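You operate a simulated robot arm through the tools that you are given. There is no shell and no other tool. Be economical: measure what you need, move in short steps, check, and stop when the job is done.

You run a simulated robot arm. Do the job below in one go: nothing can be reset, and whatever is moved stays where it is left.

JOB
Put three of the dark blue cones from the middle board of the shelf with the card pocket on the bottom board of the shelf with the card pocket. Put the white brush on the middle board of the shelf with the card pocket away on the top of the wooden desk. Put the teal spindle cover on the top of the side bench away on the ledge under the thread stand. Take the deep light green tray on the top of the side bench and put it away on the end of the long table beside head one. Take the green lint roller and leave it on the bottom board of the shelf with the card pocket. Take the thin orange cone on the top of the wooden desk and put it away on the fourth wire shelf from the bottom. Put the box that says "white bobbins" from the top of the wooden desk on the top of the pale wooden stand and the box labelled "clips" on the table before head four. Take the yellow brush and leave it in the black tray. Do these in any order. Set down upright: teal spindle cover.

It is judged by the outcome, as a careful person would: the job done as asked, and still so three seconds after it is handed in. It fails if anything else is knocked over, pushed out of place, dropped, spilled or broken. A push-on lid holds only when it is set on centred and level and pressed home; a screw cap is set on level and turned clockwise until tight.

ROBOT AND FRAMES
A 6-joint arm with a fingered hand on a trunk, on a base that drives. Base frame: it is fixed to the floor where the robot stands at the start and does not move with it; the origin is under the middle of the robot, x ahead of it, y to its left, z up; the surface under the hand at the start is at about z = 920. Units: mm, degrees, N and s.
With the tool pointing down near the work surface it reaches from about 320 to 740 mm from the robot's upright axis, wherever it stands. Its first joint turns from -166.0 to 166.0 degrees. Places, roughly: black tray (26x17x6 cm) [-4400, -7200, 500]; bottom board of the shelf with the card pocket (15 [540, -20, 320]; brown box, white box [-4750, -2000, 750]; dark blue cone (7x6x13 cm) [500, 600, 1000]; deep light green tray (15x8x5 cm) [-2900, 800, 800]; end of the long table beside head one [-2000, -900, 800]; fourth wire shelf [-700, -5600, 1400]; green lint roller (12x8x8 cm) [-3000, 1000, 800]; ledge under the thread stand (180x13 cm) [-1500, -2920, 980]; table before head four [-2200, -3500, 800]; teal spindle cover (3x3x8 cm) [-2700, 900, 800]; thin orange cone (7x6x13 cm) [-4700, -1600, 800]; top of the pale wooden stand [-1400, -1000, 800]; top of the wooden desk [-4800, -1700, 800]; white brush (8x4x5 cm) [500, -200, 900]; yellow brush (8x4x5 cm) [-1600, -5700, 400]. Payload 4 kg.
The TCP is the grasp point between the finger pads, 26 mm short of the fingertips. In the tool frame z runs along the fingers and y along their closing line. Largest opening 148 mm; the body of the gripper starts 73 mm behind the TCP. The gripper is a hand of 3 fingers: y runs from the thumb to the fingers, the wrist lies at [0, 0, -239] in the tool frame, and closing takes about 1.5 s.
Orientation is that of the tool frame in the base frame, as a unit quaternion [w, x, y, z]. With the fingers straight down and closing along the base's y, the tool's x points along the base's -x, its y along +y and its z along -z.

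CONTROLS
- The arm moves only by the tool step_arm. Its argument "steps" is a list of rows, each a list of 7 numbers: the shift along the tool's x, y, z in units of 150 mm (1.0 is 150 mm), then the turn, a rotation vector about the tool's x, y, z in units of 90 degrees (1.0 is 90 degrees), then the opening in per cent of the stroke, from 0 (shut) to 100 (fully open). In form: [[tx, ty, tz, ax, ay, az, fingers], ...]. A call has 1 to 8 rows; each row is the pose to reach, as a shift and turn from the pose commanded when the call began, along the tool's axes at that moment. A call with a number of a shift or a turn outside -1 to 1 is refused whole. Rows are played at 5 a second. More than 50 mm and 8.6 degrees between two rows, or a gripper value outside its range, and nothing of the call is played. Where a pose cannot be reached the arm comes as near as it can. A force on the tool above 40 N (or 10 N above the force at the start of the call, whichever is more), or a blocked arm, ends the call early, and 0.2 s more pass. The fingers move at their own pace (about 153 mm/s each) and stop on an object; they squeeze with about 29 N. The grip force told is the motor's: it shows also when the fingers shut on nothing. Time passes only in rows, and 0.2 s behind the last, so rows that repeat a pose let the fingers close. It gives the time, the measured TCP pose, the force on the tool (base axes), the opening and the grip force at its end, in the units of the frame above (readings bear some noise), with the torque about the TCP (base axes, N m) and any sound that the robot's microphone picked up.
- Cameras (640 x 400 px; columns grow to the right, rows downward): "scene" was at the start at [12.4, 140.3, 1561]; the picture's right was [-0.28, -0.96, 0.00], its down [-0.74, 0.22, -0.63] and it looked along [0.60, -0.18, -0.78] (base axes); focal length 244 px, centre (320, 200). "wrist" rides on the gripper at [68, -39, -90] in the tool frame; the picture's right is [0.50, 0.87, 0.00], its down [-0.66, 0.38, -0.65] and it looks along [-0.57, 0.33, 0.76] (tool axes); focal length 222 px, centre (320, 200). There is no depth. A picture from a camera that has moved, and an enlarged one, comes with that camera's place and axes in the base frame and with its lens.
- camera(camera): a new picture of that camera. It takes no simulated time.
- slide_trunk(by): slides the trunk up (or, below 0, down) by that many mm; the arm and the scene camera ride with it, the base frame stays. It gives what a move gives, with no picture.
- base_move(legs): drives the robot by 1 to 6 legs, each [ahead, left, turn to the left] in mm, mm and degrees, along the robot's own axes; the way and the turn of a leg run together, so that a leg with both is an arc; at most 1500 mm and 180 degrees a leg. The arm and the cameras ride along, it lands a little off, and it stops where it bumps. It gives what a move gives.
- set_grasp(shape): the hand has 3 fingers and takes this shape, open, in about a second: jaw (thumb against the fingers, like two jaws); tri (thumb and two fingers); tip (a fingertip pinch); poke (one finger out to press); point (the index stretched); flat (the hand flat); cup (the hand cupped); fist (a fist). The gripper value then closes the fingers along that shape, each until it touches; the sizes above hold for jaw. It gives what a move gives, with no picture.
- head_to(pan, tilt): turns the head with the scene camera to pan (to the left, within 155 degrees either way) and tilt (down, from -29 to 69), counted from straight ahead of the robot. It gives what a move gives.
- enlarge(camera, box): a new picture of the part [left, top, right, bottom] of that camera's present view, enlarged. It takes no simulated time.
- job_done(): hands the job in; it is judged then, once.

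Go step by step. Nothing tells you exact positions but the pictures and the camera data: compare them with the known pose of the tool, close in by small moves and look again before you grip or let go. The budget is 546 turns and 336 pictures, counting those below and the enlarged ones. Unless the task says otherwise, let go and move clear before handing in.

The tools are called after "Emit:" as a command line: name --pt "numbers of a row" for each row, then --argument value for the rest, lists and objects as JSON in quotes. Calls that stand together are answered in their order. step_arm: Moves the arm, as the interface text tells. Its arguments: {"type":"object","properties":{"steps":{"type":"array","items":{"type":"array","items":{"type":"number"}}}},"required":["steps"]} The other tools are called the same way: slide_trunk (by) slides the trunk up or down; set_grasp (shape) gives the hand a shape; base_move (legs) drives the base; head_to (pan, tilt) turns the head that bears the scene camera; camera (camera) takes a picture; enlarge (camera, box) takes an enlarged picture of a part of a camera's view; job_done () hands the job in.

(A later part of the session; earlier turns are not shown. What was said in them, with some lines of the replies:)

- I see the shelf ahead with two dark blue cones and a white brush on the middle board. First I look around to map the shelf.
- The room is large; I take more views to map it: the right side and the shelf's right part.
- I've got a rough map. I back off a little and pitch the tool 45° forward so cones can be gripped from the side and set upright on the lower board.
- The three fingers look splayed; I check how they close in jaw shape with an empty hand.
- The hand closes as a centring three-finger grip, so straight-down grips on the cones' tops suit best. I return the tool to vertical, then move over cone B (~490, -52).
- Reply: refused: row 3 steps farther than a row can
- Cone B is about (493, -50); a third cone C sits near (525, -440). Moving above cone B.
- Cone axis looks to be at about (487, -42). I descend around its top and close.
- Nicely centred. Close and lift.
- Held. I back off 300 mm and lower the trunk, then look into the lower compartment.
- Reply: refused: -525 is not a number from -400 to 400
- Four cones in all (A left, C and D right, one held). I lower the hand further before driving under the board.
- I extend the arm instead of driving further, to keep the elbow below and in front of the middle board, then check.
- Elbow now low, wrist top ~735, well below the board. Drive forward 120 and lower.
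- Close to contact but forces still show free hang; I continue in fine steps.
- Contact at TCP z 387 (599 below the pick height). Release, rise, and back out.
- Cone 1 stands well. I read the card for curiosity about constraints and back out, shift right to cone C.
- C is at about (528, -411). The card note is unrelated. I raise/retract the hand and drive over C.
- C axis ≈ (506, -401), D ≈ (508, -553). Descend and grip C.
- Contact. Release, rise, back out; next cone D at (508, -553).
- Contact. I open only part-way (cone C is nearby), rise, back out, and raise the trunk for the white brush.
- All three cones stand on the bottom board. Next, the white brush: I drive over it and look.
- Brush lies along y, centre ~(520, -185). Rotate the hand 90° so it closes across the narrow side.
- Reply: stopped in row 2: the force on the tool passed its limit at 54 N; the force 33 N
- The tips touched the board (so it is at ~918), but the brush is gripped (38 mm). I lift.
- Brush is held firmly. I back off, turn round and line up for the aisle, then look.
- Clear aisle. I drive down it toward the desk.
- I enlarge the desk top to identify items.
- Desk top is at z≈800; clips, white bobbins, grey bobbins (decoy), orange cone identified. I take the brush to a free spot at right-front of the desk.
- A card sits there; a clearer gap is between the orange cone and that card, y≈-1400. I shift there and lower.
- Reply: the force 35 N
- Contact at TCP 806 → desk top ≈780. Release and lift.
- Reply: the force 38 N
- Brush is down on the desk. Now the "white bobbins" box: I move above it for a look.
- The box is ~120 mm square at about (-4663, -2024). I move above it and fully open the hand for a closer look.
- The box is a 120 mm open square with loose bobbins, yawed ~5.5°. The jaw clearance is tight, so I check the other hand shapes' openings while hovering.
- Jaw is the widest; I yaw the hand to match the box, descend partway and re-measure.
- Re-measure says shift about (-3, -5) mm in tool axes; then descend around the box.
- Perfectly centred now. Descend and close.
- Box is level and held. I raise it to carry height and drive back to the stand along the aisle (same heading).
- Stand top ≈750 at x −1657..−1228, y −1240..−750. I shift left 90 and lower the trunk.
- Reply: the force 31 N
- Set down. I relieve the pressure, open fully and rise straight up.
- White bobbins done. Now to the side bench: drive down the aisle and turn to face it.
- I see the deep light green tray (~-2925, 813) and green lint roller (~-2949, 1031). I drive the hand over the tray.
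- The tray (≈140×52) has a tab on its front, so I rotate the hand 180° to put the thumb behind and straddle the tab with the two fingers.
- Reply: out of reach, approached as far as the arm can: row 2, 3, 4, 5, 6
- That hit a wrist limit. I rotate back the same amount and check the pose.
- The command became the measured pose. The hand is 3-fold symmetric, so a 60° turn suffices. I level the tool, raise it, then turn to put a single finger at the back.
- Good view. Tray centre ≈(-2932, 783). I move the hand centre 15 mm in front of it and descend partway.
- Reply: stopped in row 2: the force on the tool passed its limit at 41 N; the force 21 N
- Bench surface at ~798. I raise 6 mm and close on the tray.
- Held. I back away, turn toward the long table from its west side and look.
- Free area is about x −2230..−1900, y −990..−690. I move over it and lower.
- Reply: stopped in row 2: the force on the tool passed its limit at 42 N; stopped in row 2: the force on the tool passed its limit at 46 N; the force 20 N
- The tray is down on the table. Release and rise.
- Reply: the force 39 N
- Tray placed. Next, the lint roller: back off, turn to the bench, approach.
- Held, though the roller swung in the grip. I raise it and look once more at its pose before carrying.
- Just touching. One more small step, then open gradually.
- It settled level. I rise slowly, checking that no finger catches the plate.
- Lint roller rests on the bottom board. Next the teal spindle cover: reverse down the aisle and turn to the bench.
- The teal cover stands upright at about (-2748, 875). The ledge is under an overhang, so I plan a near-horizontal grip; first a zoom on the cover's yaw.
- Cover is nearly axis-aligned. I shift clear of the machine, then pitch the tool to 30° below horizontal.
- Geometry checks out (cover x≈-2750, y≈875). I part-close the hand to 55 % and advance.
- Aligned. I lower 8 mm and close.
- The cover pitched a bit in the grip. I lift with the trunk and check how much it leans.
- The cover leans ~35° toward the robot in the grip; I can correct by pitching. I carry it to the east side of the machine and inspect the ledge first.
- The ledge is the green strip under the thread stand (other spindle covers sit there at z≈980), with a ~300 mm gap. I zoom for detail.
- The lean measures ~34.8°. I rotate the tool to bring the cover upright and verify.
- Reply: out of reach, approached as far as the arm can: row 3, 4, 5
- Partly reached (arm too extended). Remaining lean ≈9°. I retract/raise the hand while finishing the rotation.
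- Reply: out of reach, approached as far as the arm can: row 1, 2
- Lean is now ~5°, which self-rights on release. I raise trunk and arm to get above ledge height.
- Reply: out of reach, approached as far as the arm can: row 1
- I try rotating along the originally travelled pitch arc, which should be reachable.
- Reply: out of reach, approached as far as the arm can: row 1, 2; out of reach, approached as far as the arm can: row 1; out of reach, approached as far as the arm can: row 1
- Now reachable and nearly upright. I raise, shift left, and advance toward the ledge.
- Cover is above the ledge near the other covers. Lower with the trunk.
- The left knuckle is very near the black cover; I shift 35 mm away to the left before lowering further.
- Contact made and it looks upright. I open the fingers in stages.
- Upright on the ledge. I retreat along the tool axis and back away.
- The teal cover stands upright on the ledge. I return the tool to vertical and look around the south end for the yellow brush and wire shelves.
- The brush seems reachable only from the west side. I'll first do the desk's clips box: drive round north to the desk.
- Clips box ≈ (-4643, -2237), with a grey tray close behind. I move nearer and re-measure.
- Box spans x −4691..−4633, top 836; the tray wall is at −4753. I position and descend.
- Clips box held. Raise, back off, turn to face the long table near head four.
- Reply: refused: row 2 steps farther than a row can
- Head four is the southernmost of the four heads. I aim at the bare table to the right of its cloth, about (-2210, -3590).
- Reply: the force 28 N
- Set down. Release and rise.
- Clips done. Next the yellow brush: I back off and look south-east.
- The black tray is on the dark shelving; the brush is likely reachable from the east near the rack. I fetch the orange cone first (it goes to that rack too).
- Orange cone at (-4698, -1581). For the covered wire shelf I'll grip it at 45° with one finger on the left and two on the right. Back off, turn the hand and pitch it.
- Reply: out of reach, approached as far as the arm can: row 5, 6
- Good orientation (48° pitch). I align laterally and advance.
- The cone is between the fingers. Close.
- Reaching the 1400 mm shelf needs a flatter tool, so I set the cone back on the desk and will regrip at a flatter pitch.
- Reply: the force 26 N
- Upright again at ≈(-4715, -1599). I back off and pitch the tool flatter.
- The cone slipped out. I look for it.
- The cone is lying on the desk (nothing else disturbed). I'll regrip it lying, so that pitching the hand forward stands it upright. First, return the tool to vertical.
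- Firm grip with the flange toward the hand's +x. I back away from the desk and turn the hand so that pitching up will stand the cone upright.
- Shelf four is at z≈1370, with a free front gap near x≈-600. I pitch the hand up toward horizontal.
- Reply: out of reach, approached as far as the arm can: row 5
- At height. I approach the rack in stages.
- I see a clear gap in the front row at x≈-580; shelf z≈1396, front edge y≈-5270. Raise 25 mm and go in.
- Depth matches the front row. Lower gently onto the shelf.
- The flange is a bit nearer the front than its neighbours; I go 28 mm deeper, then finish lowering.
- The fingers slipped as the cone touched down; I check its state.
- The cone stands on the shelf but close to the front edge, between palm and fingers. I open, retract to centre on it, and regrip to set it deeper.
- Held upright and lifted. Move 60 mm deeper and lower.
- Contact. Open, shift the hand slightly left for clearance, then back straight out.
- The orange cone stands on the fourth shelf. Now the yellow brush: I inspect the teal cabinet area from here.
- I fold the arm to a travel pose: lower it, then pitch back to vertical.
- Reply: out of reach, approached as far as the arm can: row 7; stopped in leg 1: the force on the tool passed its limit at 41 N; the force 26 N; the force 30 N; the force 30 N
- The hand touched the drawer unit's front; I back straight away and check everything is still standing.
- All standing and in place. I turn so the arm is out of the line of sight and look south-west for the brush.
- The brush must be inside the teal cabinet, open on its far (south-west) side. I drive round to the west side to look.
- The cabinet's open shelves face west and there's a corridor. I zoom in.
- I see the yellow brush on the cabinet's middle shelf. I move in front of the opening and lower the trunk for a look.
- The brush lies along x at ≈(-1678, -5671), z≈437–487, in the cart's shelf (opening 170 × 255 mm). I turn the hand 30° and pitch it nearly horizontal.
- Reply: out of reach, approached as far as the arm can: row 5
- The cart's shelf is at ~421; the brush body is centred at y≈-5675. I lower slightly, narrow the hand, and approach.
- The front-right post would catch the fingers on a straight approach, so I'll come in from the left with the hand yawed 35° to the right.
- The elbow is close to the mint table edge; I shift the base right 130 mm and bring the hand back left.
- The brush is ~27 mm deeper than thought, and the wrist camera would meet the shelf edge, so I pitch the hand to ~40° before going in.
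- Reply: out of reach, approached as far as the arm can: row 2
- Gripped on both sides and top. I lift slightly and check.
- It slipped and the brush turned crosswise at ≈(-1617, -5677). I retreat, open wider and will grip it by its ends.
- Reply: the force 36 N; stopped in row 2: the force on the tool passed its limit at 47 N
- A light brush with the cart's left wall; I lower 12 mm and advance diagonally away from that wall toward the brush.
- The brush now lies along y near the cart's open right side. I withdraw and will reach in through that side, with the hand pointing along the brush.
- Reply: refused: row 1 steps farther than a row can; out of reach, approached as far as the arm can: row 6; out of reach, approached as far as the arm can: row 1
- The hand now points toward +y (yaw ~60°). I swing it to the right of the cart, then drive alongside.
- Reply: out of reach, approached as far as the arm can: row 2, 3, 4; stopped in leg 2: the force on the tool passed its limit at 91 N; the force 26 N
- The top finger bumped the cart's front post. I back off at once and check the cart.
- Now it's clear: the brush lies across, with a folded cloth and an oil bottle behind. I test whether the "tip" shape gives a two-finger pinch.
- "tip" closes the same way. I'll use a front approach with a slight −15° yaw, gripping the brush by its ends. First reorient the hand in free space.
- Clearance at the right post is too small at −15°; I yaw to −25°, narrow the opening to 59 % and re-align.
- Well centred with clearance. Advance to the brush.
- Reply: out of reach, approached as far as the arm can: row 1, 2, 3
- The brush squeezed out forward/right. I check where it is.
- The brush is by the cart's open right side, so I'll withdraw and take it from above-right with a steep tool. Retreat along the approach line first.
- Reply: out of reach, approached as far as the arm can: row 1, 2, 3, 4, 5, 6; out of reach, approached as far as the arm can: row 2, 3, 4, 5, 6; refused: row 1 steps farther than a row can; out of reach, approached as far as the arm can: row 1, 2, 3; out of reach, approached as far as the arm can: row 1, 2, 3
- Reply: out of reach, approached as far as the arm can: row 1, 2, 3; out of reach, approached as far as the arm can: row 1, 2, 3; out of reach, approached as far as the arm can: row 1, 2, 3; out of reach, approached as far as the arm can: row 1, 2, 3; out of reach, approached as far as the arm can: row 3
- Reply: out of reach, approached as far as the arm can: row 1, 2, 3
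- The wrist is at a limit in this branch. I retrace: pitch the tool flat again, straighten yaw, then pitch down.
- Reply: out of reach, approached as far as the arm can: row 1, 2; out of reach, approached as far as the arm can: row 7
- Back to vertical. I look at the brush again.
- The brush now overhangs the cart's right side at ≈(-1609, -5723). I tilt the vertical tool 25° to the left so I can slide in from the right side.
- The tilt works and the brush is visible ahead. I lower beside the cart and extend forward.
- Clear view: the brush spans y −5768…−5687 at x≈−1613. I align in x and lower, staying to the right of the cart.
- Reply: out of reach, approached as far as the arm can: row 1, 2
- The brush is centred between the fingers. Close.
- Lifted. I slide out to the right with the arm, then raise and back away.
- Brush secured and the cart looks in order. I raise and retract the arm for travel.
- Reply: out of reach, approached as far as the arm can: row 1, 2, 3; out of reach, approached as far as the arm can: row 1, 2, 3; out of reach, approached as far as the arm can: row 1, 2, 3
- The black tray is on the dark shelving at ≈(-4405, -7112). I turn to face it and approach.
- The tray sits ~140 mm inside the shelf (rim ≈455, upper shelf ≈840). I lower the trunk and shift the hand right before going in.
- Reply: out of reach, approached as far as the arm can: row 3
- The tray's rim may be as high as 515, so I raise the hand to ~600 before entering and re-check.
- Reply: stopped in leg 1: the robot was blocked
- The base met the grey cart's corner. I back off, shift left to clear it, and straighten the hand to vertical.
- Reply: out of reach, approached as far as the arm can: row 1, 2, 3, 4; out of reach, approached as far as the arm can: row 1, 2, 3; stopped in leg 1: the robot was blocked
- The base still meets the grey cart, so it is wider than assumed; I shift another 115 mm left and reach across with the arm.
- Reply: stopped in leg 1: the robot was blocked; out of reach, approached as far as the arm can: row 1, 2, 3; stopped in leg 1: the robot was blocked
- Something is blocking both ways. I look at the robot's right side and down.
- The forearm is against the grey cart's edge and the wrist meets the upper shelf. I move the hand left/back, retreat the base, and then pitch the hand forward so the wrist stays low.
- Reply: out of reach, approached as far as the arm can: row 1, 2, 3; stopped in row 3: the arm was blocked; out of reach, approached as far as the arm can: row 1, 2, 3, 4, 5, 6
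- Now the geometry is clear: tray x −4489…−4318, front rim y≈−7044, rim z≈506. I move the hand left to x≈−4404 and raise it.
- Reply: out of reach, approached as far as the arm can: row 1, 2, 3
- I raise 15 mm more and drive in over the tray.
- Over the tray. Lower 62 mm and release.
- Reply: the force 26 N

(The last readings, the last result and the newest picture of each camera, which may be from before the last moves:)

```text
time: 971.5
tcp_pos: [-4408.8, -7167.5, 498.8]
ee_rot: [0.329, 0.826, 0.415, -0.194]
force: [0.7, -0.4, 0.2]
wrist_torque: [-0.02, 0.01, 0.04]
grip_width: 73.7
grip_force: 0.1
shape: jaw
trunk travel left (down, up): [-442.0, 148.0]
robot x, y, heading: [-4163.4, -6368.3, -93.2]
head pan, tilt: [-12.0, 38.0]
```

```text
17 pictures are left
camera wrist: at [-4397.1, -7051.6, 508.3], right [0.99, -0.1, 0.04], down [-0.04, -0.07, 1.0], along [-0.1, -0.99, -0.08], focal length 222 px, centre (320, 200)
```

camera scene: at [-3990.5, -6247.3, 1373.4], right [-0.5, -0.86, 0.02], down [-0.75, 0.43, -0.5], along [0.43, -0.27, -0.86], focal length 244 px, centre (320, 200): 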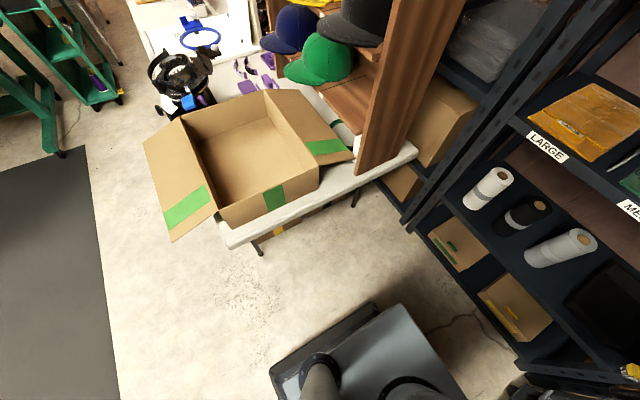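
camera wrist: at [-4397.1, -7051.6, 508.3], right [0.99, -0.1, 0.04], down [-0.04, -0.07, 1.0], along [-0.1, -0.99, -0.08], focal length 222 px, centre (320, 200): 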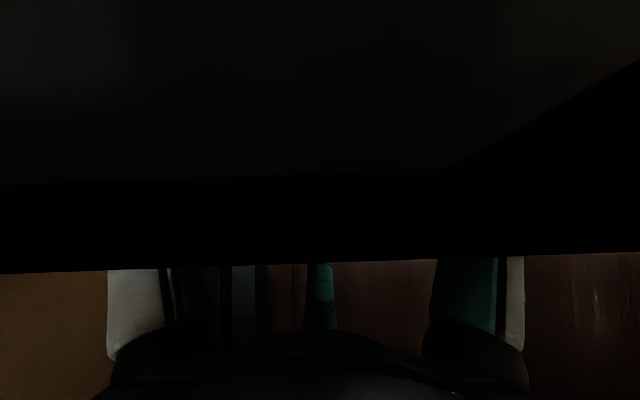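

Touched the tray floor and released. I raise straight up above the rim and check.

Emit:
slide_trunk --by 78

Emit:
camera --camera "wrist"

```text
time: 972.7
tcp_pos: [-4409.3, -7168.1, 576.6]
ee_rot: [0.328, 0.827, 0.415, -0.193]
force: [-0.1, -0.2, 1.3]
wrist_torque: [-0.02, 0.02, -0.02]
grip_width: 73.7
grip_force: 0.0
shape: jaw
trunk travel left (down, up): [-520.0, 70.0]
robot x, y, heading: [-4159.1, -6369.8, -93.2]
head pan, tilt: [-12.0, 38.0]
```

```text
16 pictures are left
camera wrist: at [-4397.2, -7051.8, 586.4], right [0.99, -0.1, 0.04], down [-0.04, -0.07, 1.0], along [-0.1, -0.99, -0.08], focal length 222 px, centre (320, 200)
```

wrist: 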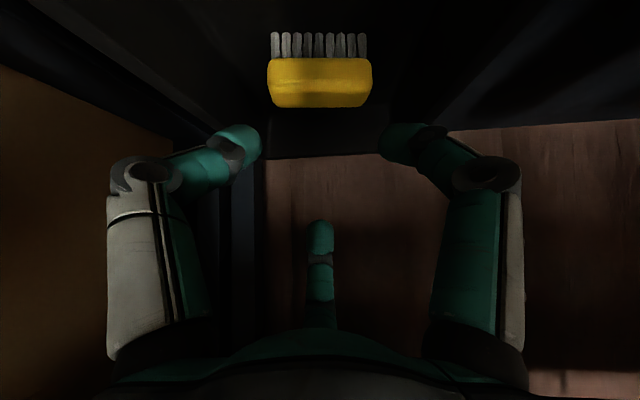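

The brush stands in the black tray. I back out and check the surroundings.

Emit:
base_move --legs '[[-230, -18, 0]]'

Emit:
base_move --legs '[[-350, 60, 0]]'

Emit:
head_to --pan -10 --tilt 30

Emit:
camera --camera "scene"

```text
time: 974.4
tcp_pos: [-4414.1, -6939.3, 577.5]
ee_rot: [0.328, 0.827, 0.414, -0.194]
force: [-0.3, 0.5, -0.8]
wrist_torque: [-0.02, -0.04, 0.02]
grip_width: 73.6
grip_force: 0.1
shape: jaw
trunk travel left (down, up): [-520.0, 70.0]
robot x, y, heading: [-4167.7, -6140.6, -93.3]
head pan, tilt: [-12.0, 38.0]
```

```text
time: 976.7
tcp_pos: [-4335.7, -6586.9, 578.2]
ee_rot: [0.329, 0.826, 0.415, -0.194]
force: [0.5, -1.1, 0.0]
wrist_torque: [-0.01, 0.0, -0.01]
grip_width: 73.6
grip_force: 0.2
shape: jaw
trunk travel left (down, up): [-520.0, 70.0]
robot x, y, heading: [-4086.9, -5785.5, -92.9]
head pan, tilt: [-12.0, 38.0]
```

```text
time: 977.4
tcp_pos: [-4335.6, -6586.1, 576.5]
ee_rot: [0.328, 0.826, 0.415, -0.193]
force: [-1.0, 0.6, -0.1]
wrist_torque: [0.03, 0.03, 0.01]
grip_width: 73.8
grip_force: 0.1
shape: jaw
trunk travel left (down, up): [-520.0, 70.0]
robot x, y, heading: [-4085.3, -5790.9, -93.4]
head pan, tilt: [-10.0, 30.0]
```

```text
15 pictures are left
camera scene: at [-3945.2, -5823.6, 1586.6], right [-0.97, 0.23, 0.0], down [0.11, 0.49, -0.87], along [-0.2, -0.84, -0.5], focal length 244 px, centre (320, 200)
```

scene: 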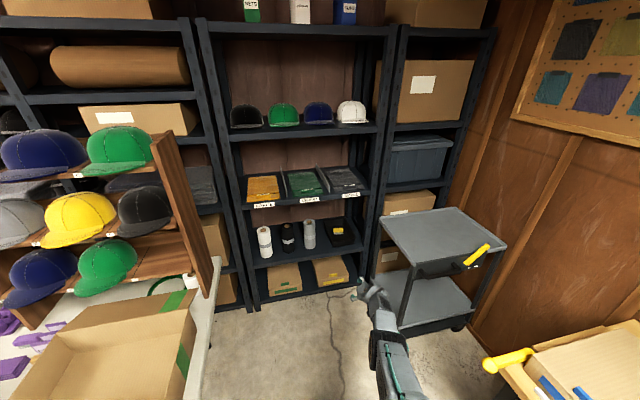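

The last item is placed, the hand is empty and clear of everything, and the surroundings look undisturbed, so I hand in.

Emit:
job_done

```text
The job is handed in.
```

I handed the job in with every item at its destination. The last views I took showed the teal spindle cover standing upright on the ledge and the yellow brush in the black tray.

A few contacts happened on the way:
- **Orange cone:** it slipped once and fell over on the desk, then I regripped it and stood it on the fourth wire shelf.
- **Thread rack:** the hand touched the front of the drawer unit on the wire rack. All the cones stayed standing.
- **Teal cart:** the hand bumped its front post and side wall while I was getting the yellow brush. The cart may have shifted by about a centimetre, and the folded cloth on its shelf may have been nudged.
- **Grey cart by the black shelving:** the base and forearm pressed against it. It showed no visible change.
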